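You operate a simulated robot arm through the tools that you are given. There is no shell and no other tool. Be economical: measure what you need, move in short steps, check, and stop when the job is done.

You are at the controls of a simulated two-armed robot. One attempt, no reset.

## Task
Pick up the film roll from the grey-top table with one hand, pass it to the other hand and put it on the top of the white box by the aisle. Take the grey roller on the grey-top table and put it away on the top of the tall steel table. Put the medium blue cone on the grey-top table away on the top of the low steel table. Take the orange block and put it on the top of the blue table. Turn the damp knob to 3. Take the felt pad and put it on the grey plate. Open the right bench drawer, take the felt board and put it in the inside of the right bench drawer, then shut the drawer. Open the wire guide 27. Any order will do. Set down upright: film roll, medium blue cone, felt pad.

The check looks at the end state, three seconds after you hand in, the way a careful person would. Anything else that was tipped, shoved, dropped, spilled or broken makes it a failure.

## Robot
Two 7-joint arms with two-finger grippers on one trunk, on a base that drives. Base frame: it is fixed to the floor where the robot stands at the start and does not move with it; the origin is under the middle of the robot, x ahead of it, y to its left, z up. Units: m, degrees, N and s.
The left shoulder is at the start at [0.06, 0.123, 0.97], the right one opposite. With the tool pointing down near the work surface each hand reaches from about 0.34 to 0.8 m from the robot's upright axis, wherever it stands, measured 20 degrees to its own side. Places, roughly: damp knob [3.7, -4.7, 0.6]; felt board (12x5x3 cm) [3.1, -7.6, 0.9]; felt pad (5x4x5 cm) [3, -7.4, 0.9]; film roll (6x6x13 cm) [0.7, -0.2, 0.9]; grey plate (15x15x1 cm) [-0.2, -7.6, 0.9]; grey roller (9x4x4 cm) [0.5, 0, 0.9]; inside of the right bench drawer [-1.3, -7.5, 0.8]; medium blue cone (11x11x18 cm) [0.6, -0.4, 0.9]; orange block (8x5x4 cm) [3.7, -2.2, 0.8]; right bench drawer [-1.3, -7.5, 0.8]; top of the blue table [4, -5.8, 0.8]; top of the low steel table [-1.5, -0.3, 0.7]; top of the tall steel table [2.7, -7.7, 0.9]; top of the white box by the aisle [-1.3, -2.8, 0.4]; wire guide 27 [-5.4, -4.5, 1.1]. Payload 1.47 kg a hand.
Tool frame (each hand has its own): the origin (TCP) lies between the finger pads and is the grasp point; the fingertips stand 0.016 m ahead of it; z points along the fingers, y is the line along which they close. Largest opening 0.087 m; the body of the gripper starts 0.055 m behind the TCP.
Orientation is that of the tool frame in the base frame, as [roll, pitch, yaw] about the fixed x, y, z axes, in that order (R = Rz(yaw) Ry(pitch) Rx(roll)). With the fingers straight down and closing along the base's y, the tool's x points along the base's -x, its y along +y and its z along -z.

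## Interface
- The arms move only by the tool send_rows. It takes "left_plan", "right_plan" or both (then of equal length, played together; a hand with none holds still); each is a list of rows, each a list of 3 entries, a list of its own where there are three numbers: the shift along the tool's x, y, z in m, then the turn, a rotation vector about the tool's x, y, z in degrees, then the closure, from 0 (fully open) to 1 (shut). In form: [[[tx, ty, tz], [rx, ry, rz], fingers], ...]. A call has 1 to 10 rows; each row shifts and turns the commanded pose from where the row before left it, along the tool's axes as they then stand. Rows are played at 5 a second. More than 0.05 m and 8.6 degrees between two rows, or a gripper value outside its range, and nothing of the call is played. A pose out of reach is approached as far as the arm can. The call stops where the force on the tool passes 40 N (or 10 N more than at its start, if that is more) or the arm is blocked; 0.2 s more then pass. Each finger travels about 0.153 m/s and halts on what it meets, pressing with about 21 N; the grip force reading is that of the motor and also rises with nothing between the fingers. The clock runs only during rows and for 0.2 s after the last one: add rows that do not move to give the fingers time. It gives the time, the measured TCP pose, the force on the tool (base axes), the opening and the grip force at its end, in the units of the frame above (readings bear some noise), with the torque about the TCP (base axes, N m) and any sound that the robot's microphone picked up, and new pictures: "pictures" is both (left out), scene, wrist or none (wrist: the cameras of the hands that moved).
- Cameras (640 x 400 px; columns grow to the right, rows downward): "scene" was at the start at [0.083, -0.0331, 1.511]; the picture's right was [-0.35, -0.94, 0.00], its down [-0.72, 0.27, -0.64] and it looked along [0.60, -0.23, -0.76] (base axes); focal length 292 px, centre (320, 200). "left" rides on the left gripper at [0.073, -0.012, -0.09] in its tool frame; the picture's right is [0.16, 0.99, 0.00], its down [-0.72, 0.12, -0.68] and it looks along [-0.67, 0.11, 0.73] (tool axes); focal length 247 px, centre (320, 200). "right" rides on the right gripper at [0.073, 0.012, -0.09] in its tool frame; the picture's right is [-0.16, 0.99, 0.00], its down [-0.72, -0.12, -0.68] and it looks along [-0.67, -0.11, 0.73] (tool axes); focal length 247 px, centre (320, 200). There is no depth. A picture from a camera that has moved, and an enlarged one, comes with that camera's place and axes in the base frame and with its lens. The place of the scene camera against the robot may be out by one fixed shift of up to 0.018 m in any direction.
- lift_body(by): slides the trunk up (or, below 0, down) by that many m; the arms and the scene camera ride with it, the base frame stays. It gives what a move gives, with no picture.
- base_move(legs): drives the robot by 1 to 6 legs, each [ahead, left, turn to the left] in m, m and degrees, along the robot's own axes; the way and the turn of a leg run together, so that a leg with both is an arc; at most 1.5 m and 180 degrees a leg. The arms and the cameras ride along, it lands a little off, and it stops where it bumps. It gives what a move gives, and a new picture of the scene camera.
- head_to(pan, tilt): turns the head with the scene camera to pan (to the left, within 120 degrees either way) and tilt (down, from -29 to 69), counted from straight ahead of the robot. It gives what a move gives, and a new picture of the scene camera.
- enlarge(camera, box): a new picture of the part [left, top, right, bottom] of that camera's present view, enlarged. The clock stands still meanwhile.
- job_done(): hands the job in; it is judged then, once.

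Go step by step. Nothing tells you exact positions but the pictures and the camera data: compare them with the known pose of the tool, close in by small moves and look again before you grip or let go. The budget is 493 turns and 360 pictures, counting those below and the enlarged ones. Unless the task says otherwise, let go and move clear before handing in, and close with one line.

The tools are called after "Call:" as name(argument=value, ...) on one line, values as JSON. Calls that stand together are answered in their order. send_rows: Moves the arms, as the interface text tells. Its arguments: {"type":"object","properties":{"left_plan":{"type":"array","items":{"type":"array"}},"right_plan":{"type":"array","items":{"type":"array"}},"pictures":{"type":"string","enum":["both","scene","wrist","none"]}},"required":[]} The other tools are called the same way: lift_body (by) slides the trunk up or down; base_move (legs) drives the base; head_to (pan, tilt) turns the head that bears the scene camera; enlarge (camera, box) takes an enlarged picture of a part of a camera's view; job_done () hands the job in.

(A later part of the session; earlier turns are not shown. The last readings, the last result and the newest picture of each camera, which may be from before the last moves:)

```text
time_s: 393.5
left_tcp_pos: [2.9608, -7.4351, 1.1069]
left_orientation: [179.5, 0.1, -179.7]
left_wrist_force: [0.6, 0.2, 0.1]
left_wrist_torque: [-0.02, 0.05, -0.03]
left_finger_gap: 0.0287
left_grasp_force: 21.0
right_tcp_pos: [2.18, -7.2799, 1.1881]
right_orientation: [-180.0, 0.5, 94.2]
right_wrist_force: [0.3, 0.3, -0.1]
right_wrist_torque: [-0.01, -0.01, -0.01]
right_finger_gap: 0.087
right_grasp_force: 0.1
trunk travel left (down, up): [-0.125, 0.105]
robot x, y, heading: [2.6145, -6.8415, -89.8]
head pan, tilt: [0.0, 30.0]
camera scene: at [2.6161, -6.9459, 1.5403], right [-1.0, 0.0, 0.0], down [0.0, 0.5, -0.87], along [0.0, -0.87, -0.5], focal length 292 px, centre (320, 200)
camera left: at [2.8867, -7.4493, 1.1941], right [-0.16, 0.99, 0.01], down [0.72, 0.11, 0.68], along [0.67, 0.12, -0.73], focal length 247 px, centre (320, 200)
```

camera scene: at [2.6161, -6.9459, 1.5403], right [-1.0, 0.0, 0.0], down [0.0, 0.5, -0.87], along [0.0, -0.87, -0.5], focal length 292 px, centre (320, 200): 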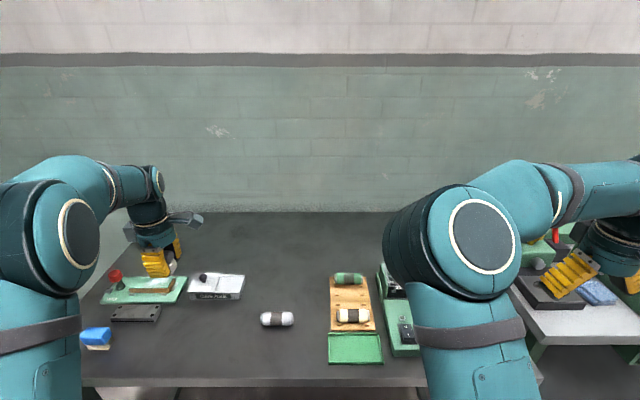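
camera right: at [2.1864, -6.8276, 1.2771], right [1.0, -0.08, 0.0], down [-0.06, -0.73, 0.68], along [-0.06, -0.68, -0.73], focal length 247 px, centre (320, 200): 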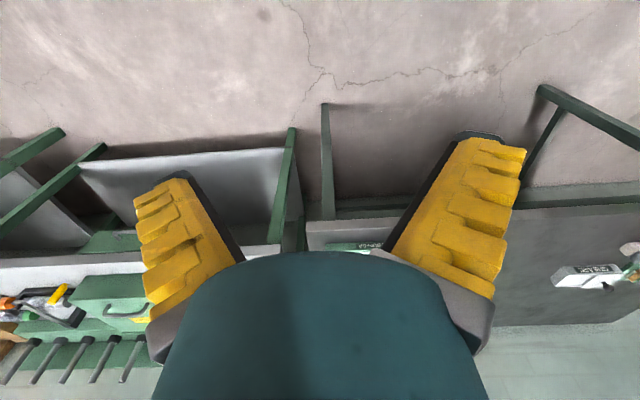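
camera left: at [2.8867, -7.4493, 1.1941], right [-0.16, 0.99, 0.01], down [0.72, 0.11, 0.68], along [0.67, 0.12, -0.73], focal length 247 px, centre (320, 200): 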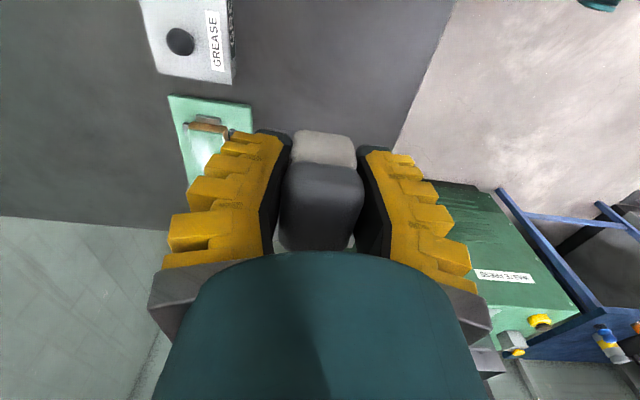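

Pad is held. Pulling the left hand in, shifting the base toward the board and rotating the right hand to close across the board.

Call:
send_rows(left_plan=[[[0.02, 0.035, -0.02], [0, 0, 0], 0.7], [[0.02, 0.035, -0.02], [0, 0, 0], 0.7], [[0.02, 0.035, -0.02], [0, 0, 0], 0.7], [[0.02, 0.03, -0.02], [0, 0, 0], 0.7], [[0.02, 0.02, -0.02], [0, 0, 0], 0.7], [[0, 0, -0.02], [0, 0, 0], 0.7], [[0, 0, -0.02], [0, 0, 0], 0.7], [[0, 0, 0], [0, 0, 0], 0.7], [[0, 0, 0], [0, 0, 0], 0.7], [[0, 0, 0], [0, 0, 0], 0.7]], right_plan=[[[0, 0, -0.02], [0, 0, -8.6], 0], [[0, 0, -0.02], [0, 0, -8.6], 0], [[0, 0, 0], [0, 0, -8.6], 0], [[0, 0, 0], [0, 0, -8.6], 0], [[0, 0, 0], [0, 0, -8.6], 0], [[0, 0, 0], [0, 0, -8.6], 0], [[0, 0, 0], [0, 0, -8.6], 0], [[0, 0, 0], [0, 0, -8.6], 0], [[0, 0, 0], [0, 0, -8.6], 0], [[0, 0, 0], [0, 0, -8.6], 0]], pictures="none")

Call:
base_move(legs=[[0, 0.45, 0]])

```text
time_s: 395.7
left_tcp_pos: [2.8602, -7.2834, 1.2477]
left_orientation: [179.5, 0.0, -179.7]
left_wrist_force: [-0.8, 0.4, -0.6]
left_wrist_torque: [-0.02, -0.03, 0.02]
left_finger_gap: 0.0286
left_grasp_force: 21.2
right_tcp_pos: [2.1798, -7.2795, 1.2276]
right_orientation: [-179.6, 0.1, -179.6]
right_wrist_force: [-0.2, 0.2, 0.3]
right_wrist_torque: [-0.02, 0.0, 0.01]
right_finger_gap: 0.0871
right_grasp_force: 0.1
trunk travel left (down, up): [-0.125, 0.105]
robot x, y, heading: [2.6155, -6.8397, -89.8]
head pan, tilt: [0.0, 30.0]
```

```text
time_s: 400.2
left_tcp_pos: [3.3041, -7.2846, 1.2472]
left_orientation: [179.5, 0.2, -179.9]
left_wrist_force: [-0.2, -0.5, -0.8]
left_wrist_torque: [0.01, 0.01, 0.02]
left_finger_gap: 0.0283
left_grasp_force: 20.3
right_tcp_pos: [2.6236, -7.2802, 1.2275]
right_orientation: [-179.7, 0.1, -179.8]
right_wrist_force: [0.1, 0.3, 0.5]
right_wrist_torque: [0.0, 0.01, -0.01]
right_finger_gap: 0.0873
right_grasp_force: 0.2
trunk travel left (down, up): [-0.125, 0.105]
robot x, y, heading: [3.0578, -6.8403, -90.1]
head pan, tilt: [0.0, 30.0]
camera scene: at [3.0609, -6.9472, 1.5403], right [-1.0, 0.0, 0.0], down [0.0, 0.5, -0.87], along [0.0, -0.87, -0.5], focal length 292 px, centre (320, 200)
```

scene: 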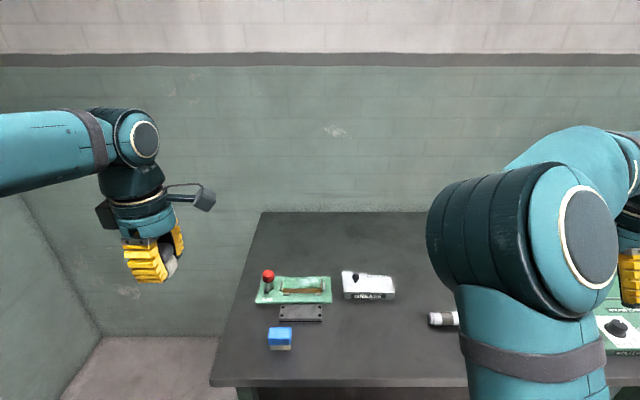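

Call:
enlarge(camera="scene", box=[240, 255, 370, 355])

```text
4.00 times, centred on (305, 305) of scene
camera zoom: at [3.0609, -6.9472, 1.5403], right [-1.0, 0.0, 0.0], down [0.0, 0.5, -0.87], along [0.0, -0.87, -0.5], focal length 1166 px, centre (380, -220)
```

zoom: 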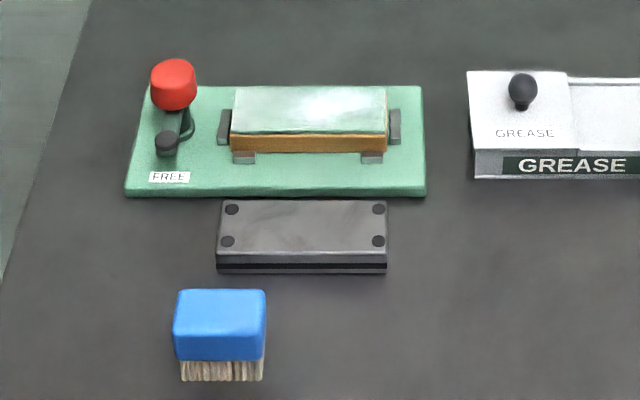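

Call:
send_rows(right_plan=[[[-0.041, -0.0235, 0], [0, 0, 0], 0], [[-0.041, -0.0235, 0], [0, 0, 0], 0], [[-0.041, -0.0235, 0], [0, 0, 0], 0], [[-0.041, -0.0235, 0], [0, 0, 0], 0], [[-0.041, -0.0235, 0], [0, 0, 0], 0], [[-0.041, -0.0235, 0], [0, 0, 0], 0], [[-0.041, -0.0235, 0], [0, 0, 0], 0], [[-0.041, -0.0235, 0], [0, 0, 0], 0], [[-0.041, -0.0235, 0], [0, 0, 0], 0], [[-0.041, -0.0235, 0], [0, 0, 0], 0]], pictures="none")

Call:
send_rows(right_plan=[[[-0.036, -0.019, 0.02], [0, 0, 0], 0], [[-0.035, -0.019, 0.02], [0, 0, 0], 0], [[0, 0, 0.04], [0, -6, 0], 0], [[0, 0, 0.03], [0, -6, 0], 0]], pictures="both")

```text
time_s: 402.4
left_tcp_pos: [3.3034, -7.2861, 1.2478]
left_orientation: [179.3, 0.1, -179.8]
left_wrist_force: [-1.2, -0.6, 0.2]
left_wrist_torque: [0.01, -0.04, 0.01]
left_finger_gap: 0.0283
left_grasp_force: 21.2
right_tcp_pos: [3.0327, -7.5139, 1.227]
right_orientation: [-179.8, 0.1, -180.0]
right_wrist_force: [-0.7, -0.7, 0.1]
right_wrist_torque: [0.03, 0.03, -0.02]
right_finger_gap: 0.0868
right_grasp_force: 0.1
trunk travel left (down, up): [-0.125, 0.105]
robot x, y, heading: [3.0605, -6.8413, -90.2]
head pan, tilt: [0.0, 30.0]
```

```text
time_s: 403.4
left_tcp_pos: [3.3035, -7.2845, 1.2477]
left_orientation: [179.5, 0.1, -179.9]
left_wrist_force: [0.3, -0.3, 0.0]
left_wrist_torque: [0.04, -0.01, 0.01]
left_finger_gap: 0.0286
left_grasp_force: 20.5
right_tcp_pos: [3.0851, -7.5186, 1.1313]
right_orientation: [-179.6, 12.1, -179.7]
right_wrist_force: [-0.4, -0.3, -0.3]
right_wrist_torque: [-0.02, -0.03, 0.01]
right_finger_gap: 0.087
right_grasp_force: 0.0
right hand out of reach, approached as far as the arm can: row 1, 2
trunk travel left (down, up): [-0.125, 0.105]
robot x, y, heading: [3.0614, -6.8375, -90.1]
head pan, tilt: [0.0, 30.0]
camera scene: at [3.0608, -6.9465, 1.5403], right [-1.0, 0.0, 0.0], down [0.0, 0.5, -0.87], along [0.0, -0.87, -0.5], focal length 292 px, centre (320, 200)
camera right: at [2.9933, -7.5057, 1.2041], right [0.15, 0.99, 0.03], down [0.57, -0.11, 0.82], along [0.81, -0.11, -0.57], focal length 247 px, centre (320, 200)
```

scene: 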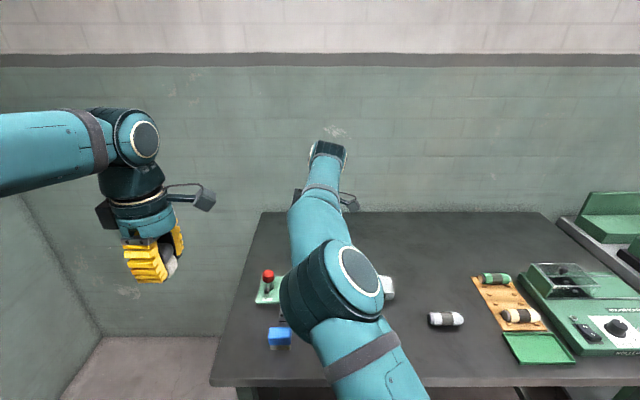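
right: 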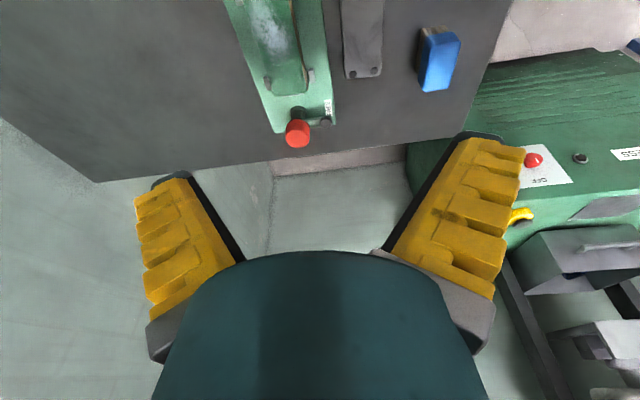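

Call:
base_move(legs=[[0.07, 0, 0]])

Call:
send_rows(right_plan=[[[0, 0.036, 0], [0, 0, 0], 0], [[-0.01, 0, 0.04], [0, 0, 0], 0], [[0, 0, 0.04], [0, 0, 0], 0]], pictures="both")

```text
time_s: 404.4
left_tcp_pos: [3.303, -7.3553, 1.247]
left_orientation: [179.5, 0.1, -179.8]
left_wrist_force: [-0.9, -0.9, -0.7]
left_wrist_torque: [0.05, -0.01, 0.01]
left_finger_gap: 0.0284
left_grasp_force: 21.2
right_tcp_pos: [3.0823, -7.5896, 1.1298]
right_orientation: [-179.7, 12.1, -179.9]
right_wrist_force: [-0.7, -0.8, -1.2]
right_wrist_torque: [0.04, -0.05, 0.01]
right_finger_gap: 0.0873
right_grasp_force: 0.1
trunk travel left (down, up): [-0.125, 0.105]
robot x, y, heading: [3.0583, -6.9082, -90.0]
head pan, tilt: [0.0, 30.0]
camera scene: at [3.0605, -7.0179, 1.5402], right [-1.0, 0.0, 0.0], down [0.0, 0.5, -0.87], along [0.0, -0.87, -0.5], focal length 292 px, centre (320, 200)
```

scene: 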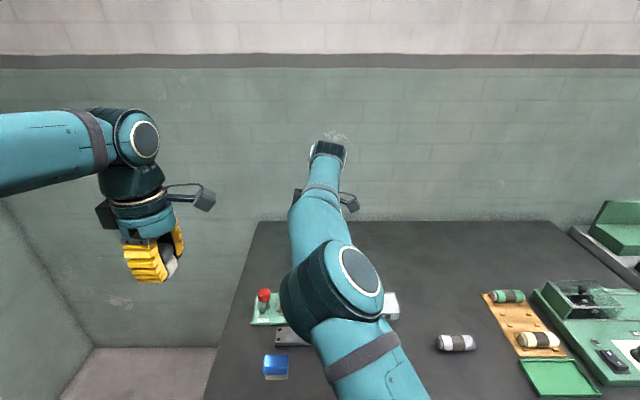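

```text
time_s: 405.2
left_tcp_pos: [3.3028, -7.3535, 1.2475]
left_orientation: [179.6, 0.0, -179.8]
left_wrist_force: [0.8, -0.3, 0.2]
left_wrist_torque: [-0.02, 0.02, -0.03]
left_finger_gap: 0.0282
left_grasp_force: 21.4
right_tcp_pos: [3.1089, -7.5508, 1.0548]
right_orientation: [-179.7, 12.0, -179.8]
right_wrist_force: [0.1, 0.1, 0.7]
right_wrist_torque: [0.0, 0.0, 0.02]
right_finger_gap: 0.0871
right_grasp_force: 0.0
trunk travel left (down, up): [-0.125, 0.105]
robot x, y, heading: [3.0618, -6.9102, -90.2]
head pan, tilt: [0.0, 30.0]
camera scene: at [3.0608, -7.0156, 1.5403], right [-1.0, 0.0, 0.0], down [0.0, 0.5, -0.87], along [0.0, -0.87, -0.5], focal length 292 px, centre (320, 200)
camera right: at [3.0187, -7.5388, 1.1267], right [0.15, 0.99, 0.03], down [0.57, -0.11, 0.82], along [0.81, -0.11, -0.58], focal length 247 px, centre (320, 200)
```

scene: 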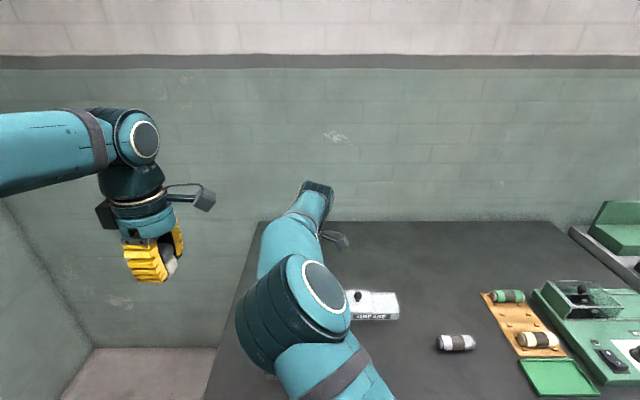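
right: 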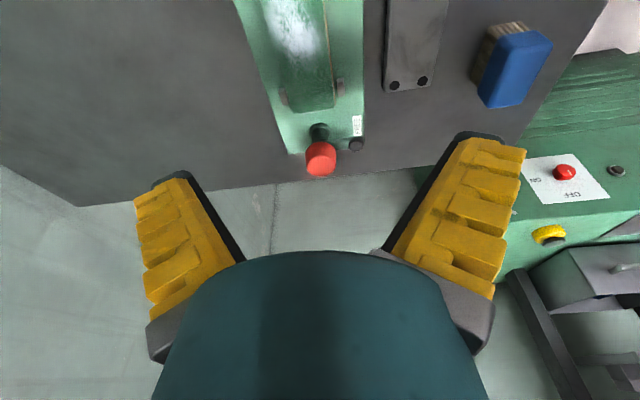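

Call:
send_rows(right_plan=[[[0.0105, -0.0115, 0.034], [0, 0, 0], 0], [[0.0075, 0, 0.034], [0, 0, 0], 0], [[0.0075, 0, 0.034], [0, 0, 0], 0]], pictures="wrist")

```text
time_s: 406.0
left_tcp_pos: [3.3037, -7.3552, 1.2469]
left_orientation: [179.4, 0.1, -179.8]
left_wrist_force: [-0.7, -0.4, -0.9]
left_wrist_torque: [-0.02, -0.03, 0.01]
left_finger_gap: 0.0285
left_grasp_force: 21.0
right_tcp_pos: [3.1057, -7.5656, 0.9474]
right_orientation: [-179.6, 12.0, -179.9]
right_wrist_force: [-0.3, -0.7, -0.2]
right_wrist_torque: [0.02, 0.02, 0.01]
right_finger_gap: 0.0868
right_grasp_force: 0.1
trunk travel left (down, up): [-0.125, 0.105]
robot x, y, heading: [3.0608, -6.9118, -90.1]
head pan, tilt: [0.0, 30.0]
camera right: at [3.0154, -7.5517, 1.0198], right [0.15, 0.99, 0.03], down [0.57, -0.11, 0.82], along [0.81, -0.11, -0.58], focal length 247 px, centre (320, 200)
```

right: 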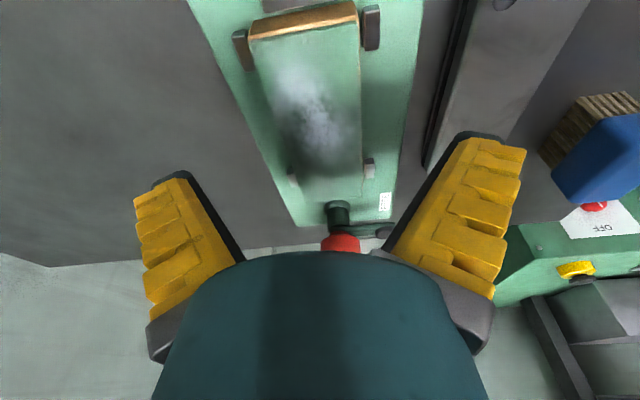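

Call:
send_rows(right_plan=[[[0.0035, 0.003, 0.018], [0, 0, 0], 0], [[0.0035, 0, 0.018], [0, 0, 0], 0], [[0, 0, 0], [0, 0, 0], 0.2], [[0, 0, 0], [0, 0, 0], 0.4], [[0, 0, 0], [0, 0, 0], 0.6], [[0, 0, 0], [0, 0, 0], 0.6]], pictures="wrist")

```text
time_s: 407.4
left_tcp_pos: [3.303, -7.3535, 1.2474]
left_orientation: [179.5, 0.1, -179.8]
left_wrist_force: [0.0, -0.3, -0.4]
left_wrist_torque: [-0.03, -0.02, -0.06]
left_finger_gap: 0.0286
left_grasp_force: 21.3
right_tcp_pos: [3.1076, -7.5625, 0.913]
right_orientation: [-179.6, 12.1, -179.7]
right_wrist_force: [-0.6, -0.8, 3.0]
right_wrist_torque: [-0.02, 0.09, 0.0]
right_finger_gap: 0.0406
right_grasp_force: 20.9
trunk travel left (down, up): [-0.125, 0.105]
robot x, y, heading: [3.0629, -6.9116, -90.0]
head pan, tilt: [0.0, 30.0]
camera right: at [3.0166, -7.5484, 0.9864], right [0.15, 0.99, 0.03], down [0.57, -0.11, 0.82], along [0.81, -0.11, -0.58], focal length 247 px, centre (320, 200)
```

right: 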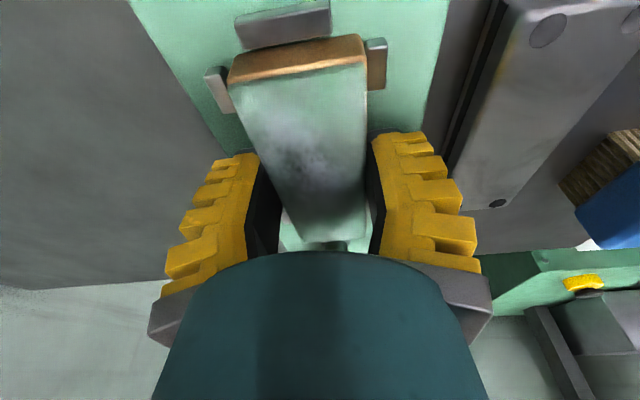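

Gripped. Lifting gently to see if the board comes free.

Call:
send_rows(right_plan=[[[-0.002, 0, -0.0098], [0, 0, 0], 0.7], [[-0.002, 0, -0.0098], [0, 0, 0], 0.7], [[-0.004, 0, -0.0196], [0, 0, 0], 0.7]], pictures="wrist")

```text
time_s: 408.2
left_tcp_pos: [3.3043, -7.3523, 1.2466]
left_orientation: [179.5, 0.0, -179.8]
left_wrist_force: [0.6, -0.2, -1.2]
left_wrist_torque: [0.01, -0.02, -0.02]
left_finger_gap: 0.0281
left_grasp_force: 21.2
right_tcp_pos: [3.1077, -7.5622, 0.9531]
right_orientation: [-179.6, 12.1, -179.9]
right_wrist_force: [0.5, 0.5, -0.2]
right_wrist_torque: [0.0, 0.01, 0.0]
right_finger_gap: 0.0397
right_grasp_force: 21.0
trunk travel left (down, up): [-0.125, 0.105]
robot x, y, heading: [3.0606, -6.9129, -90.2]
head pan, tilt: [0.0, 30.0]
camera right: at [3.0166, -7.5489, 1.0261], right [0.15, 0.99, 0.03], down [0.57, -0.11, 0.82], along [0.81, -0.11, -0.58], focal length 247 px, centre (320, 200)
```

right: 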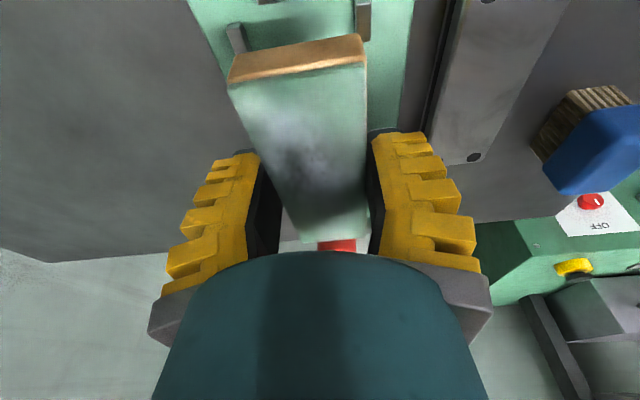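

Call:
send_rows(right_plan=[[[-0.0087, 0, -0.041], [0, 0, 0], 0.7], [[-0.0087, 0, -0.041], [0, 0, 0], 0.7], [[-0.0087, 0, -0.041], [0, 0, 0], 0.7], [[-0.0087, 0, -0.041], [0, 0, 0], 0.7], [[-0.0087, 0, -0.041], [0, 0, 0], 0.7], [[-0.0087, 0, -0.041], [0, 0, 0], 0.7]], pictures="none")

Call:
send_rows(right_plan=[[[0.0367, 0.021, -0.0078], [0, 0, 0], 0.7], [[0.0367, 0.021, -0.0078], [0, 0, 0], 0.7], [[0.0367, 0.021, -0.0078], [0, 0, 0], 0.7], [[0.0367, 0.021, -0.0078], [0, 0, 0], 0.7], [[0.0367, 0.021, -0.0078], [0, 0, 0], 0.7], [[0.0367, 0.021, -0.0078], [0, 0, 0], 0.7], [[0.0367, 0.021, -0.0078], [0, 0, 0], 0.7], [[0.0367, 0.021, -0.0078], [0, 0, 0], 0.7]], pictures="both")

```text
time_s: 409.6
left_tcp_pos: [3.3037, -7.3534, 1.2475]
left_orientation: [179.5, 0.1, -179.9]
left_wrist_force: [-0.2, 0.0, -0.2]
left_wrist_torque: [-0.01, 0.01, -0.01]
left_finger_gap: 0.0284
left_grasp_force: 20.9
right_tcp_pos: [3.1035, -7.5597, 1.2061]
right_orientation: [-179.7, 12.0, -179.9]
right_wrist_force: [-0.1, -0.7, -0.4]
right_wrist_torque: [-0.01, -0.01, -0.02]
right_finger_gap: 0.0399
right_grasp_force: 21.4
trunk travel left (down, up): [-0.125, 0.105]
robot x, y, heading: [3.0554, -6.9115, -90.1]
head pan, tilt: [0.0, 30.0]
```

```text
time_s: 411.4
left_tcp_pos: [3.303, -7.354, 1.2482]
left_orientation: [179.6, 0.2, -179.8]
left_wrist_force: [-0.1, -0.5, -0.7]
left_wrist_torque: [0.02, -0.03, 0.0]
left_finger_gap: 0.0283
left_grasp_force: 20.5
right_tcp_pos: [2.8027, -7.3928, 1.2019]
right_orientation: [-179.6, 12.2, -179.7]
right_wrist_force: [-0.5, -0.7, -0.9]
right_wrist_torque: [0.02, -0.05, 0.02]
right_finger_gap: 0.0398
right_grasp_force: 21.1
trunk travel left (down, up): [-0.125, 0.105]
robot x, y, heading: [3.0603, -6.9063, -90.2]
head pan, tilt: [0.0, 30.0]
camera scene: at [3.0594, -7.016, 1.5403], right [-1.0, 0.0, 0.0], down [0.0, 0.5, -0.87], along [0.0, -0.87, -0.5], focal length 292 px, centre (320, 200)
camera right: at [2.7126, -7.3802, 1.2753], right [0.15, 0.99, 0.03], down [0.57, -0.11, 0.82], along [0.81, -0.11, -0.57], focal length 247 px, centre (320, 200)
```

scene: 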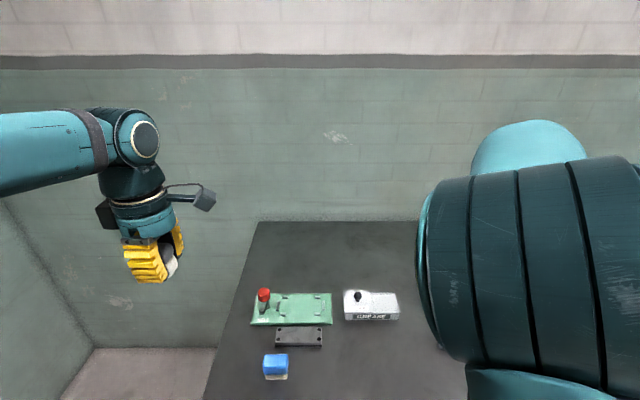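
right: 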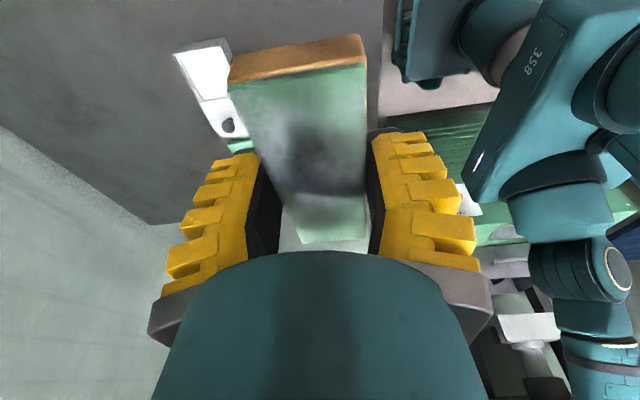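

Both pieces in hand. Backing off and strafing along the benches toward the grey plate.

Call:
base_move(legs=[[-0.4, 0, 0], [0, -1.1, 0], [0, -1.0, 0]])

Call:
head_to(pan=-30, tilt=25)

```text
time_s: 432.0
left_tcp_pos: [1.2209, -6.9477, 1.2487]
left_orientation: [179.6, 0.0, -179.0]
left_wrist_force: [-0.3, -0.8, -0.2]
left_wrist_torque: [-0.01, -0.01, 0.01]
left_finger_gap: 0.0284
left_grasp_force: 21.0
right_tcp_pos: [0.723, -6.9959, 1.204]
right_orientation: [-179.7, 12.1, -179.0]
right_wrist_force: [-0.5, 0.7, -0.6]
right_wrist_torque: [0.0, 0.01, 0.02]
right_finger_gap: 0.0398
right_grasp_force: 21.0
trunk travel left (down, up): [-0.125, 0.105]
robot x, y, heading: [0.9736, -6.5041, -89.3]
head pan, tilt: [0.0, 30.0]
camera scene: at [0.973, -6.6145, 1.5403], right [-1.0, -0.01, 0.0], down [-0.01, 0.5, -0.87], along [0.01, -0.87, -0.5], focal length 292 px, centre (320, 200)
```

scene: 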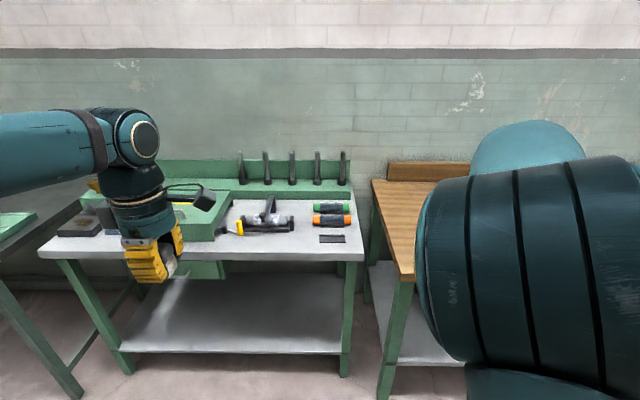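

```text
time_s: 433.0
left_tcp_pos: [1.2193, -6.9487, 1.2485]
left_orientation: [179.5, 0.0, -179.0]
left_wrist_force: [0.3, 0.1, -0.5]
left_wrist_torque: [0.0, -0.02, 0.02]
left_finger_gap: 0.0284
left_grasp_force: 20.7
right_tcp_pos: [0.7223, -6.9958, 1.2018]
right_orientation: [-179.8, 12.1, -179.0]
right_wrist_force: [-0.9, -0.6, -0.4]
right_wrist_torque: [0.02, 0.0, 0.02]
right_finger_gap: 0.0398
right_grasp_force: 20.9
trunk travel left (down, up): [-0.125, 0.105]
robot x, y, heading: [0.9723, -6.5075, -89.4]
head pan, tilt: [-30.0, 25.0]
camera scene: at [0.927, -6.6045, 1.5482], right [-0.87, 0.49, 0.0], down [0.21, 0.37, -0.91], along [-0.44, -0.79, -0.42], focal length 292 px, centre (320, 200)
```

scene: 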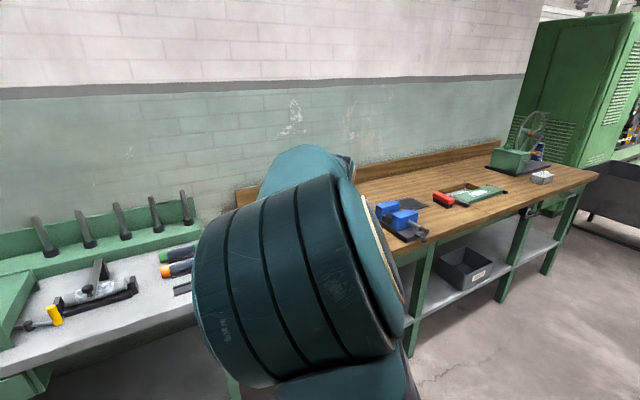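

Call:
base_move(legs=[[0, -1.05, -0.6]])

Call:
head_to(pan=10, tilt=35)

```text
time_s: 442.4
left_tcp_pos: [0.1782, -6.9607, 1.2483]
left_orientation: [179.5, 0.1, -179.1]
left_wrist_force: [0.8, -0.4, -0.1]
left_wrist_torque: [-0.02, -0.04, 0.0]
left_finger_gap: 0.0282
left_grasp_force: 21.2
right_tcp_pos: [-0.3193, -7.0069, 1.202]
right_orientation: [-179.7, 12.0, -179.1]
right_wrist_force: [0.2, 0.1, -0.7]
right_wrist_torque: [-0.01, -0.02, 0.01]
right_finger_gap: 0.0397
right_grasp_force: 21.2
trunk travel left (down, up): [-0.125, 0.105]
robot x, y, heading: [-0.0711, -6.5221, -89.4]
head pan, tilt: [-30.0, 25.0]
camera scene: at [-0.1149, -6.6159, 1.5482], right [-0.87, 0.49, 0.0], down [0.21, 0.37, -0.91], along [-0.45, -0.79, -0.42], focal length 292 px, centre (320, 200)
```

scene: 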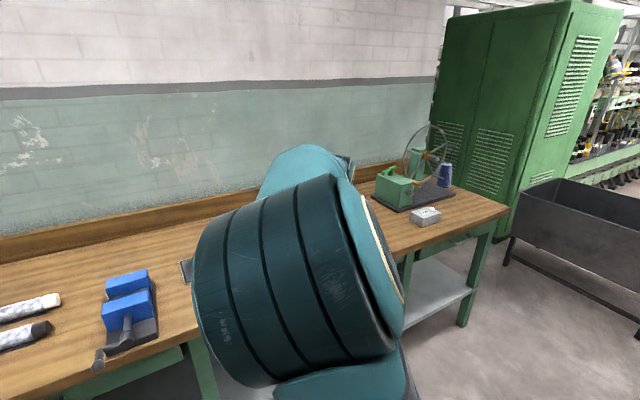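

```text
time_s: 443.5
left_tcp_pos: [0.178, -6.9611, 1.2479]
left_orientation: [179.5, 0.1, -179.1]
left_wrist_force: [0.0, 0.4, -0.5]
left_wrist_torque: [-0.01, 0.01, -0.02]
left_finger_gap: 0.0281
left_grasp_force: 21.4
right_tcp_pos: [-0.3193, -7.0053, 1.2036]
right_orientation: [-179.8, 12.0, -179.0]
right_wrist_force: [0.7, 0.2, -1.3]
right_wrist_torque: [-0.01, -0.02, -0.03]
right_finger_gap: 0.0396
right_grasp_force: 21.1
trunk travel left (down, up): [-0.125, 0.105]
robot x, y, heading: [-0.0699, -6.5189, -89.6]
head pan, tilt: [10.0, 35.0]
camera scene: at [-0.0534, -6.6222, 1.5325], right [-0.98, -0.18, 0.0], down [-0.1, 0.56, -0.82], along [0.15, -0.81, -0.57], focal length 292 px, centre (320, 200)
```

scene: 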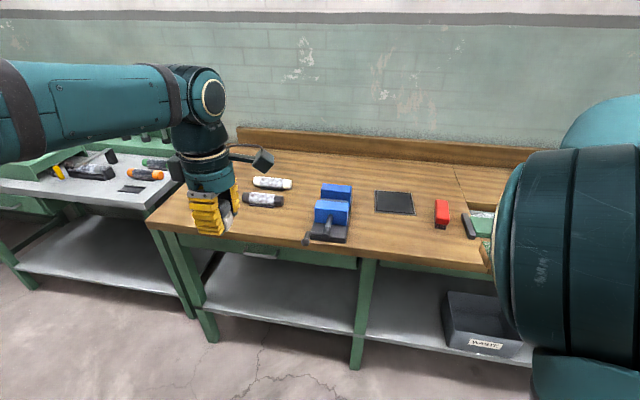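

Grey plate at about (-0.165,-7.585). Moving into position and bringing the pad above it with the left hand.

Call:
base_move(legs=[[0, -0.245, -0.4], [0.38, 0, 0]])

```text
time_s: 448.3
left_tcp_pos: [-0.0706, -7.3352, 1.2469]
left_orientation: [179.4, 0.1, -179.4]
left_wrist_force: [0.2, -0.2, -0.2]
left_wrist_torque: [0.02, -0.06, 0.01]
left_finger_gap: 0.0281
left_grasp_force: 21.4
right_tcp_pos: [-0.5689, -7.3785, 1.2016]
right_orientation: [-179.7, 12.1, -179.2]
right_wrist_force: [0.4, -0.2, -1.5]
right_wrist_torque: [0.03, 0.02, 0.0]
right_finger_gap: 0.0398
right_grasp_force: 21.0
trunk travel left (down, up): [-0.125, 0.105]
robot x, y, heading: [-0.3209, -6.8909, -89.7]
head pan, tilt: [10.0, 35.0]
camera scene: at [-0.3005, -6.9953, 1.5324], right [-0.98, -0.18, 0.0], down [-0.1, 0.56, -0.82], along [0.15, -0.81, -0.57], focal length 292 px, centre (320, 200)
```

scene: 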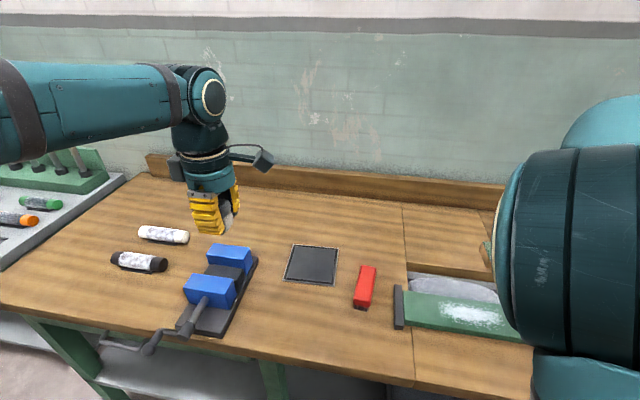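

Call:
send_rows(left_plan=[[[0.0153, -0.042, 0], [0, 0, 0], 0.7], [[0.0153, -0.042, 0], [0, 0, 0], 0.7], [[0.0153, -0.042, 0], [0, 0, 0], 0.7], [[0.0153, -0.042, 0], [0, 0, 0], 0.7], [[0.0153, -0.042, 0.02], [0, 0, 0], 0.7], [[0.0153, -0.042, 0.02], [0, 0, 0], 0.7], [[0, 0, 0.045], [0, 0, 0], 0.7], [[0, 0, 0.045], [0, 0, 0], 0.7], [[0, 0, 0.045], [0, 0, 0], 0.7]], pictures="both")

```text
time_s: 450.3
left_tcp_pos: [-0.1587, -7.5842, 1.0685]
left_orientation: [179.4, 0.1, -179.3]
left_wrist_force: [-0.2, -0.3, 0.0]
left_wrist_torque: [-0.01, -0.03, -0.02]
left_finger_gap: 0.0281
left_grasp_force: 21.2
right_tcp_pos: [-0.5685, -7.3777, 1.202]
right_orientation: [-179.7, 12.0, -179.3]
right_wrist_force: [0.2, 0.1, -0.6]
right_wrist_torque: [-0.01, 0.05, -0.01]
right_finger_gap: 0.0396
right_grasp_force: 20.9
trunk travel left (down, up): [-0.125, 0.105]
robot x, y, heading: [-0.319, -6.8883, -89.6]
head pan, tilt: [10.0, 35.0]
camera scene: at [-0.3003, -6.9946, 1.5325], right [-0.98, -0.18, 0.0], down [-0.1, 0.56, -0.82], along [0.15, -0.81, -0.57], focal length 292 px, centre (320, 200)
camera left: at [-0.2318, -7.599, 1.1566], right [-0.17, 0.99, 0.01], down [0.72, 0.12, 0.68], along [0.67, 0.12, -0.73], focal length 247 px, centre (320, 200)
```

scene: 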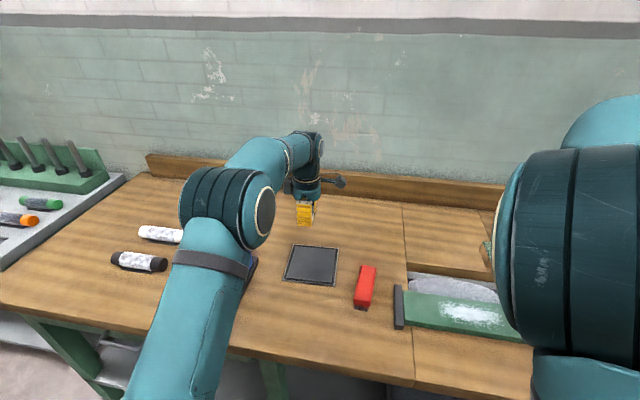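
left: 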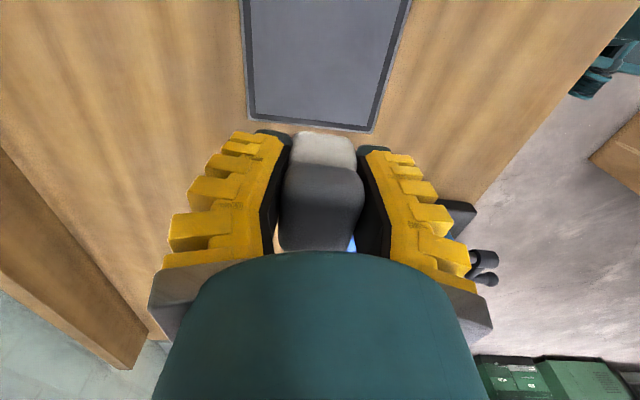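

Call:
send_rows(left_plan=[[[0.011, 0, 0.04], [0, 0, 0], 0.7], [[0, 0, 0.04], [0, 0, 0], 0.7], [[0, 0, 0.03], [0, 0, 0], 0.7]], pictures="wrist")

```text
time_s: 451.1
left_tcp_pos: [-0.1692, -7.5846, 0.9594]
left_orientation: [179.5, 0.1, -179.4]
left_wrist_force: [-0.6, -0.1, -0.4]
left_wrist_torque: [0.0, 0.02, -0.02]
left_finger_gap: 0.0281
left_grasp_force: 20.8
right_tcp_pos: [-0.57, -7.3778, 1.2029]
right_orientation: [-179.7, 12.1, -179.3]
right_wrist_force: [-0.5, 0.3, -1.4]
right_wrist_torque: [-0.02, 0.0, 0.01]
right_finger_gap: 0.0398
right_grasp_force: 20.2
trunk travel left (down, up): [-0.125, 0.105]
robot x, y, heading: [-0.3162, -6.8911, -89.6]
head pan, tilt: [10.0, 35.0]
camera left: at [-0.2425, -7.5983, 1.0467], right [-0.17, 0.99, 0.01], down [0.72, 0.12, 0.68], along [0.67, 0.12, -0.73], focal length 247 px, centre (320, 200)
```

left: 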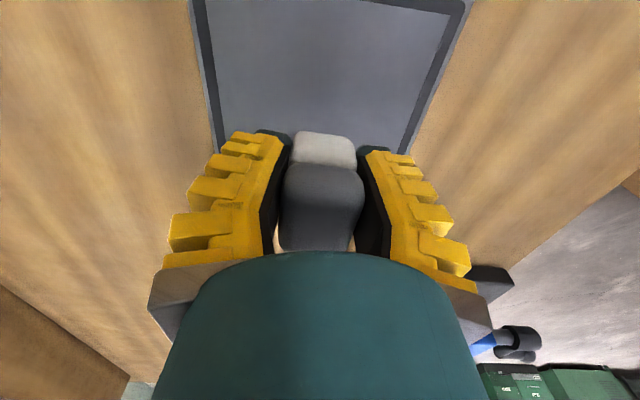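

Call:
send_rows(left_plan=[[[0, 0, 0.02], [0, 0, 0], 0.7], [[0, 0, 0.01], [0, 0, 0], 0.7], [[0, 0, 0], [0, 0, 0], 0.7]], pictures="none")

Call:
send_rows(left_plan=[[[0, 0, 0.006], [0, 0, 0], 0.7], [[0, 0, 0], [0, 0, 0], 0.7]], pictures="none")

Call:
send_rows(left_plan=[[[0, 0, 0.005], [0, 0, 0], 0.7], [[0, 0, 0], [0, 0, 0], 0.7]], pictures="none")

```text
time_s: 451.9
left_tcp_pos: [-0.1707, -7.5836, 0.9316]
left_orientation: [179.5, 0.1, -179.3]
left_wrist_force: [0.2, -0.1, -0.9]
left_wrist_torque: [-0.01, 0.0, 0.0]
left_finger_gap: 0.028
left_grasp_force: 20.5
right_tcp_pos: [-0.5686, -7.377, 1.2026]
right_orientation: [-179.7, 12.1, -179.3]
right_wrist_force: [0.5, 0.2, -0.4]
right_wrist_torque: [0.04, 0.02, 0.01]
right_finger_gap: 0.0398
right_grasp_force: 21.2
trunk travel left (down, up): [-0.125, 0.105]
robot x, y, heading: [-0.3186, -6.8882, -89.5]
head pan, tilt: [10.0, 35.0]
```

```text
time_s: 452.5
left_tcp_pos: [-0.1703, -7.5837, 0.9243]
left_orientation: [179.4, 0.1, -179.5]
left_wrist_force: [0.2, 0.5, -0.9]
left_wrist_torque: [0.0, 0.04, 0.0]
left_finger_gap: 0.028
left_grasp_force: 21.3
right_tcp_pos: [-0.5683, -7.3759, 1.2021]
right_orientation: [-179.7, 12.2, -179.3]
right_wrist_force: [-0.2, 1.1, 0.2]
right_wrist_torque: [-0.02, -0.03, -0.01]
right_finger_gap: 0.0398
right_grasp_force: 20.7
trunk travel left (down, up): [-0.125, 0.105]
robot x, y, heading: [-0.3181, -6.8942, -89.8]
head pan, tilt: [10.0, 35.0]
```

```text
time_s: 453.1
left_tcp_pos: [-0.1707, -7.5853, 0.9204]
left_orientation: [179.5, 0.1, -179.4]
left_wrist_force: [0.1, 0.3, -0.3]
left_wrist_torque: [-0.04, 0.02, -0.01]
left_finger_gap: 0.0283
left_grasp_force: 21.4
right_tcp_pos: [-0.5694, -7.3774, 1.2022]
right_orientation: [-179.7, 12.0, -179.3]
right_wrist_force: [-0.2, 0.6, -0.9]
right_wrist_torque: [-0.03, 0.02, 0.0]
right_finger_gap: 0.0396
right_grasp_force: 20.8
trunk travel left (down, up): [-0.125, 0.105]
robot x, y, heading: [-0.317, -6.8896, -89.9]
head pan, tilt: [10.0, 35.0]
```

Call:
send_rows(left_plan=[[[0, 0, 0.005], [0, 0, 0], 0.7], [[0, 0, 0], [0, 0, 0], 0.7]], pictures="none")

Call:
send_rows(left_plan=[[[0, 0, 0.005], [0, 0, 0], 0.7], [[0, 0, 0], [0, 0, 0], 0.7]], pictures="none")

Call:
send_rows(left_plan=[[[0, 0, 0.005], [0, 0, 0], 0.7], [[0, 0, 0], [0, 0, 0], 0.7]], pictures="wrist")

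```text
time_s: 453.7
left_tcp_pos: [-0.1708, -7.5845, 0.9148]
left_orientation: [179.5, 0.1, -179.4]
left_wrist_force: [0.0, 0.6, -0.1]
left_wrist_torque: [0.01, -0.02, 0.01]
left_finger_gap: 0.0279
left_grasp_force: 21.1
right_tcp_pos: [-0.5684, -7.3781, 1.2025]
right_orientation: [-179.9, 12.1, -179.2]
right_wrist_force: [-0.2, 0.5, -0.5]
right_wrist_torque: [0.01, 0.03, 0.0]
right_finger_gap: 0.0396
right_grasp_force: 21.0
trunk travel left (down, up): [-0.125, 0.105]
robot x, y, heading: [-0.316, -6.8869, -89.5]
head pan, tilt: [10.0, 35.0]
```

```text
time_s: 454.3
left_tcp_pos: [-0.1703, -7.5835, 0.9093]
left_orientation: [179.5, 0.1, -179.4]
left_wrist_force: [0.3, 0.8, 0.0]
left_wrist_torque: [-0.03, 0.0, 0.01]
left_finger_gap: 0.0281
left_grasp_force: 20.6
right_tcp_pos: [-0.5693, -7.3785, 1.2026]
right_orientation: [-179.7, 12.1, -179.3]
right_wrist_force: [0.0, -0.2, -0.2]
right_wrist_torque: [0.02, 0.02, 0.01]
right_finger_gap: 0.0397
right_grasp_force: 20.8
trunk travel left (down, up): [-0.125, 0.105]
robot x, y, heading: [-0.3156, -6.889, -89.8]
head pan, tilt: [10.0, 35.0]
```

```text
time_s: 454.9
left_tcp_pos: [-0.1707, -7.5836, 0.9075]
left_orientation: [179.8, 0.1, -179.5]
left_wrist_force: [1.6, -2.1, 17.8]
left_wrist_torque: [0.0, -0.1, 0.0]
left_finger_gap: 0.0333
left_grasp_force: 20.8
right_tcp_pos: [-0.5677, -7.3772, 1.2027]
right_orientation: [-179.6, 12.1, -179.3]
right_wrist_force: [0.1, 0.7, -0.5]
right_wrist_torque: [-0.01, 0.0, 0.0]
right_finger_gap: 0.0397
right_grasp_force: 20.5
trunk travel left (down, up): [-0.125, 0.105]
robot x, y, heading: [-0.3177, -6.8917, -90.0]
head pan, tilt: [10.0, 35.0]
camera left: at [-0.2434, -7.5971, 0.9942], right [-0.17, 0.99, 0.0], down [0.72, 0.12, 0.68], along [0.67, 0.12, -0.73], focal length 247 px, centre (320, 200)
```

left: 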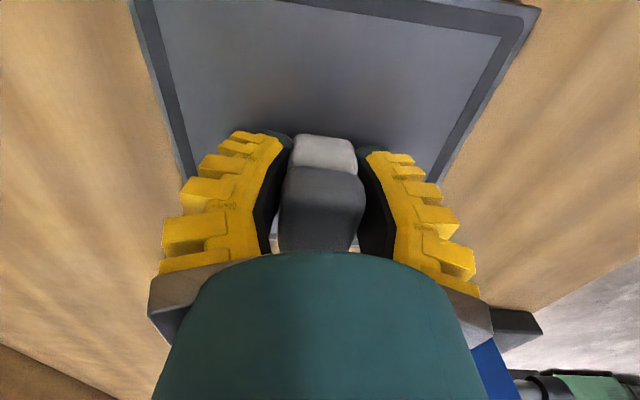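

Contact. Releasing the pad and rising.

Call:
send_rows(left_plan=[[[0, 0, -0.001], [0, 0, 0], 0.5], [[0, 0, 0], [0, 0, 0], 0.2], [[0, 0, 0], [0, 0, 0], 0.1], [[0, 0, -0.03], [0, 0, 0], 0.1], [[0, 0, -0.045], [0, 0, 0], 0], [[0, 0, -0.045], [0, 0, 0], 0], [[0, 0, -0.045], [0, 0, 0], 0], [[0, 0, -0.045], [0, 0, 0], 0], [[0, 0, -0.045], [0, 0, 0], 0]], pictures="both")

```text
time_s: 456.9
left_tcp_pos: [-0.1704, -7.5821, 1.1602]
left_orientation: [179.5, 0.2, -179.5]
left_wrist_force: [0.4, 0.5, -0.3]
left_wrist_torque: [-0.02, -0.02, 0.0]
left_finger_gap: 0.0869
left_grasp_force: 0.1
right_tcp_pos: [-0.5683, -7.3776, 1.2032]
right_orientation: [-179.5, 12.2, -179.3]
right_wrist_force: [0.0, 0.0, -1.3]
right_wrist_torque: [-0.03, 0.02, 0.02]
right_finger_gap: 0.0398
right_grasp_force: 21.4
trunk travel left (down, up): [-0.125, 0.105]
robot x, y, heading: [-0.3174, -6.889, -89.6]
head pan, tilt: [10.0, 35.0]
camera scene: at [-0.3006, -6.994, 1.5325], right [-0.98, -0.18, 0.0], down [-0.1, 0.56, -0.82], along [0.15, -0.81, -0.57], focal length 292 px, centre (320, 200)
camera left: at [-0.2433, -7.5963, 1.2472], right [-0.17, 0.99, 0.01], down [0.72, 0.12, 0.68], along [0.67, 0.12, -0.73], focal length 247 px, centre (320, 200)
```

scene: 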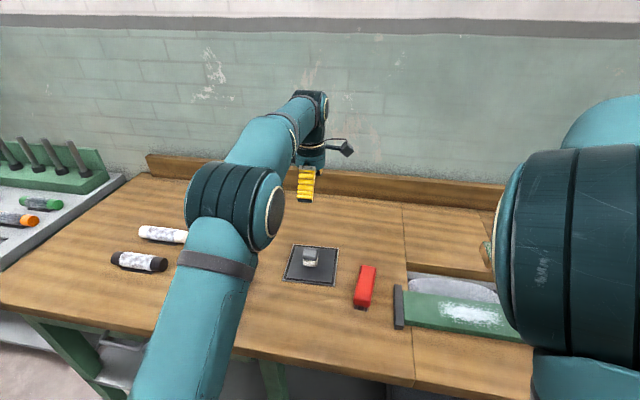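
left: 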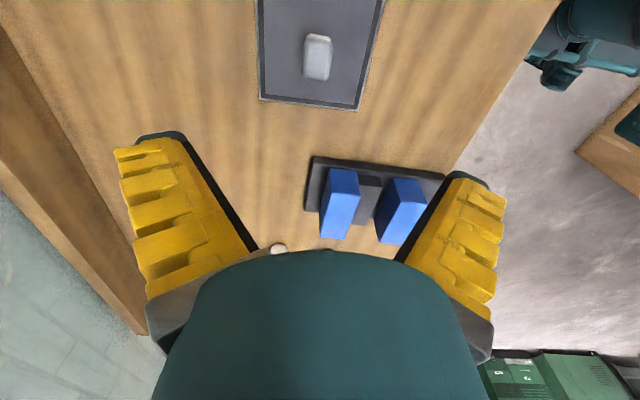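

Pad is on the plate. Now the right bench drawer: folding the left hand, backing up and moving right.

Call:
send_rows(left_plan=[[[-0.015, 0.04, 0], [0, 0, 0], 0], [[-0.015, 0.04, 0], [0, 0, 0], 0], [[-0.015, 0.04, 0], [0, 0, 0], 0], [[-0.015, 0.04, 0], [0, 0, 0], 0], [[-0.015, 0.04, 0], [0, 0, 0], 0]], pictures="none")

Call:
base_move(legs=[[-0.45, 0, 0], [0, -0.9, -0.4]])

Call:
head_to(pan=5, tilt=40)

```text
time_s: 458.1
left_tcp_pos: [-0.098, -7.3821, 1.1627]
left_orientation: [179.5, 0.1, -179.4]
left_wrist_force: [0.1, -0.3, 0.2]
left_wrist_torque: [-0.03, 0.03, -0.02]
left_finger_gap: 0.087
left_grasp_force: 0.1
right_tcp_pos: [-0.5685, -7.3762, 1.2044]
right_orientation: [-179.6, 12.0, -179.3]
right_wrist_force: [0.1, -0.6, -1.8]
right_wrist_torque: [-0.05, 0.04, 0.02]
right_finger_gap: 0.0395
right_grasp_force: 21.3
trunk travel left (down, up): [-0.125, 0.105]
robot x, y, heading: [-0.3181, -6.8924, -89.6]
head pan, tilt: [10.0, 35.0]
```

```text
time_s: 468.7
left_tcp_pos: [-1.0085, -6.9368, 1.1618]
left_orientation: [179.5, 0.1, -179.6]
left_wrist_force: [0.7, -0.6, -0.4]
left_wrist_torque: [0.01, -0.01, -0.01]
left_finger_gap: 0.0871
left_grasp_force: 0.0
right_tcp_pos: [-1.4788, -6.9273, 1.2028]
right_orientation: [-179.8, 12.2, -179.5]
right_wrist_force: [-0.2, 1.0, -1.5]
right_wrist_torque: [0.0, 0.0, 0.02]
right_finger_gap: 0.0399
right_grasp_force: 21.3
trunk travel left (down, up): [-0.125, 0.105]
robot x, y, heading: [-1.2258, -6.4456, -90.2]
head pan, tilt: [10.0, 35.0]
camera scene: at [-1.2095, -6.5458, 1.5325], right [-0.98, -0.18, 0.0], down [-0.1, 0.56, -0.82], along [0.14, -0.81, -0.57], focal length 292 px, centre (320, 200)
```

scene: 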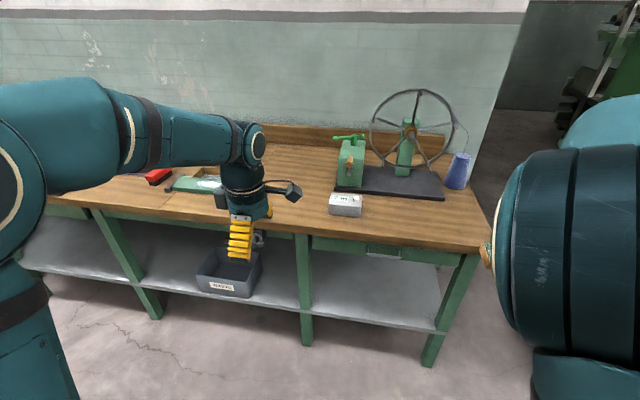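

```text
time_s: 469.4
left_tcp_pos: [-1.0091, -6.9363, 1.1632]
left_orientation: [179.5, 0.1, -179.6]
left_wrist_force: [-0.7, 0.5, -0.3]
left_wrist_torque: [0.02, 0.01, -0.02]
left_finger_gap: 0.0872
left_grasp_force: 0.1
right_tcp_pos: [-1.4796, -6.9281, 1.2038]
right_orientation: [-179.7, 12.1, -179.5]
right_wrist_force: [-0.3, -1.0, 0.1]
right_wrist_torque: [0.0, -0.02, -0.01]
right_finger_gap: 0.0396
right_grasp_force: 20.6
trunk travel left (down, up): [-0.125, 0.105]
robot x, y, heading: [-1.2282, -6.439, -89.7]
head pan, tilt: [5.0, 40.0]
camera scene: at [-1.2172, -6.5437, 1.525], right [-1.0, -0.09, 0.0], down [-0.06, 0.64, -0.77], along [0.07, -0.76, -0.64], focal length 292 px, centre (320, 200)
```

scene: 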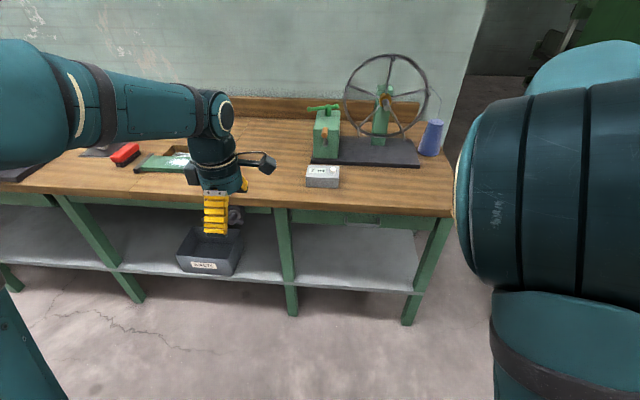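

Call:
enlarge(camera="scene", box=[190, 170, 470, 330])

```text
2.29 times, centred on (330, 250) of scene
camera zoom: at [-1.2172, -6.5437, 1.525], right [-1.0, -0.09, 0.0], down [-0.06, 0.64, -0.77], along [0.07, -0.76, -0.64], focal length 666 px, centre (297, 86)
```

zoom: 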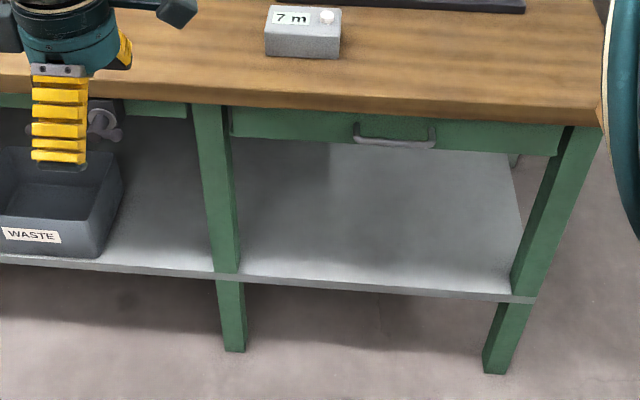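

The drawer has a bar pull near (-1.30,-7.26,0.82). I'll move closer and look at the handle from the side with the left wrist camera.

Call:
base_move(legs=[[0.2, -0.17, -0.3]])

Call:
send_rows(left_plan=[[[0.045, 0, 0], [0, 0, 0], 0], [[0.045, 0, 0.02], [0, 0, 0], 0], [[0.045, 0, 0.03], [0, 0, 0], 0], [[0.045, 0, 0.02], [0, 0, 0], 0], [[0.045, 0, 0.02], [0, 0, 0], 0], [[0.03, 0, 0.03], [0, 0, 0], 0]], pictures="both")

```text
time_s: 471.5
left_tcp_pos: [-1.1774, -7.1312, 1.1627]
left_orientation: [179.4, 0.1, -179.6]
left_wrist_force: [-0.1, -0.5, 0.1]
left_wrist_torque: [0.03, 0.0, 0.02]
left_finger_gap: 0.087
left_grasp_force: 0.0
right_tcp_pos: [-1.6472, -7.122, 1.2017]
right_orientation: [-179.8, 12.1, -179.5]
right_wrist_force: [0.9, 0.3, -1.5]
right_wrist_torque: [-0.01, -0.03, -0.05]
right_finger_gap: 0.0394
right_grasp_force: 20.8
trunk travel left (down, up): [-0.125, 0.105]
robot x, y, heading: [-1.3927, -6.639, -89.9]
head pan, tilt: [5.0, 40.0]
camera scene: at [-1.3855, -6.7381, 1.5249], right [-1.0, -0.09, 0.0], down [-0.06, 0.64, -0.77], along [0.07, -0.76, -0.64], focal length 292 px, centre (320, 200)
```

scene: 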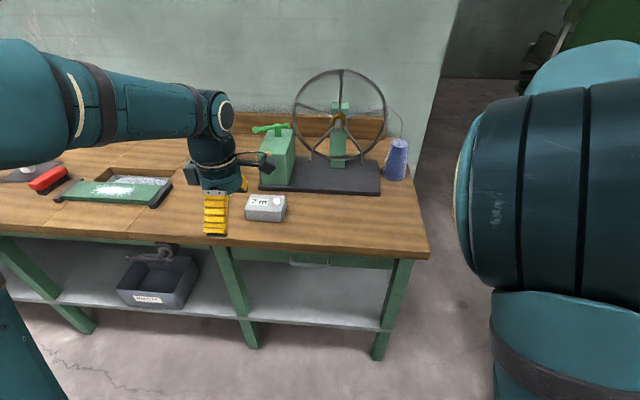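

```text
refused: row 3 steps farther than a row can; nothing moved
```

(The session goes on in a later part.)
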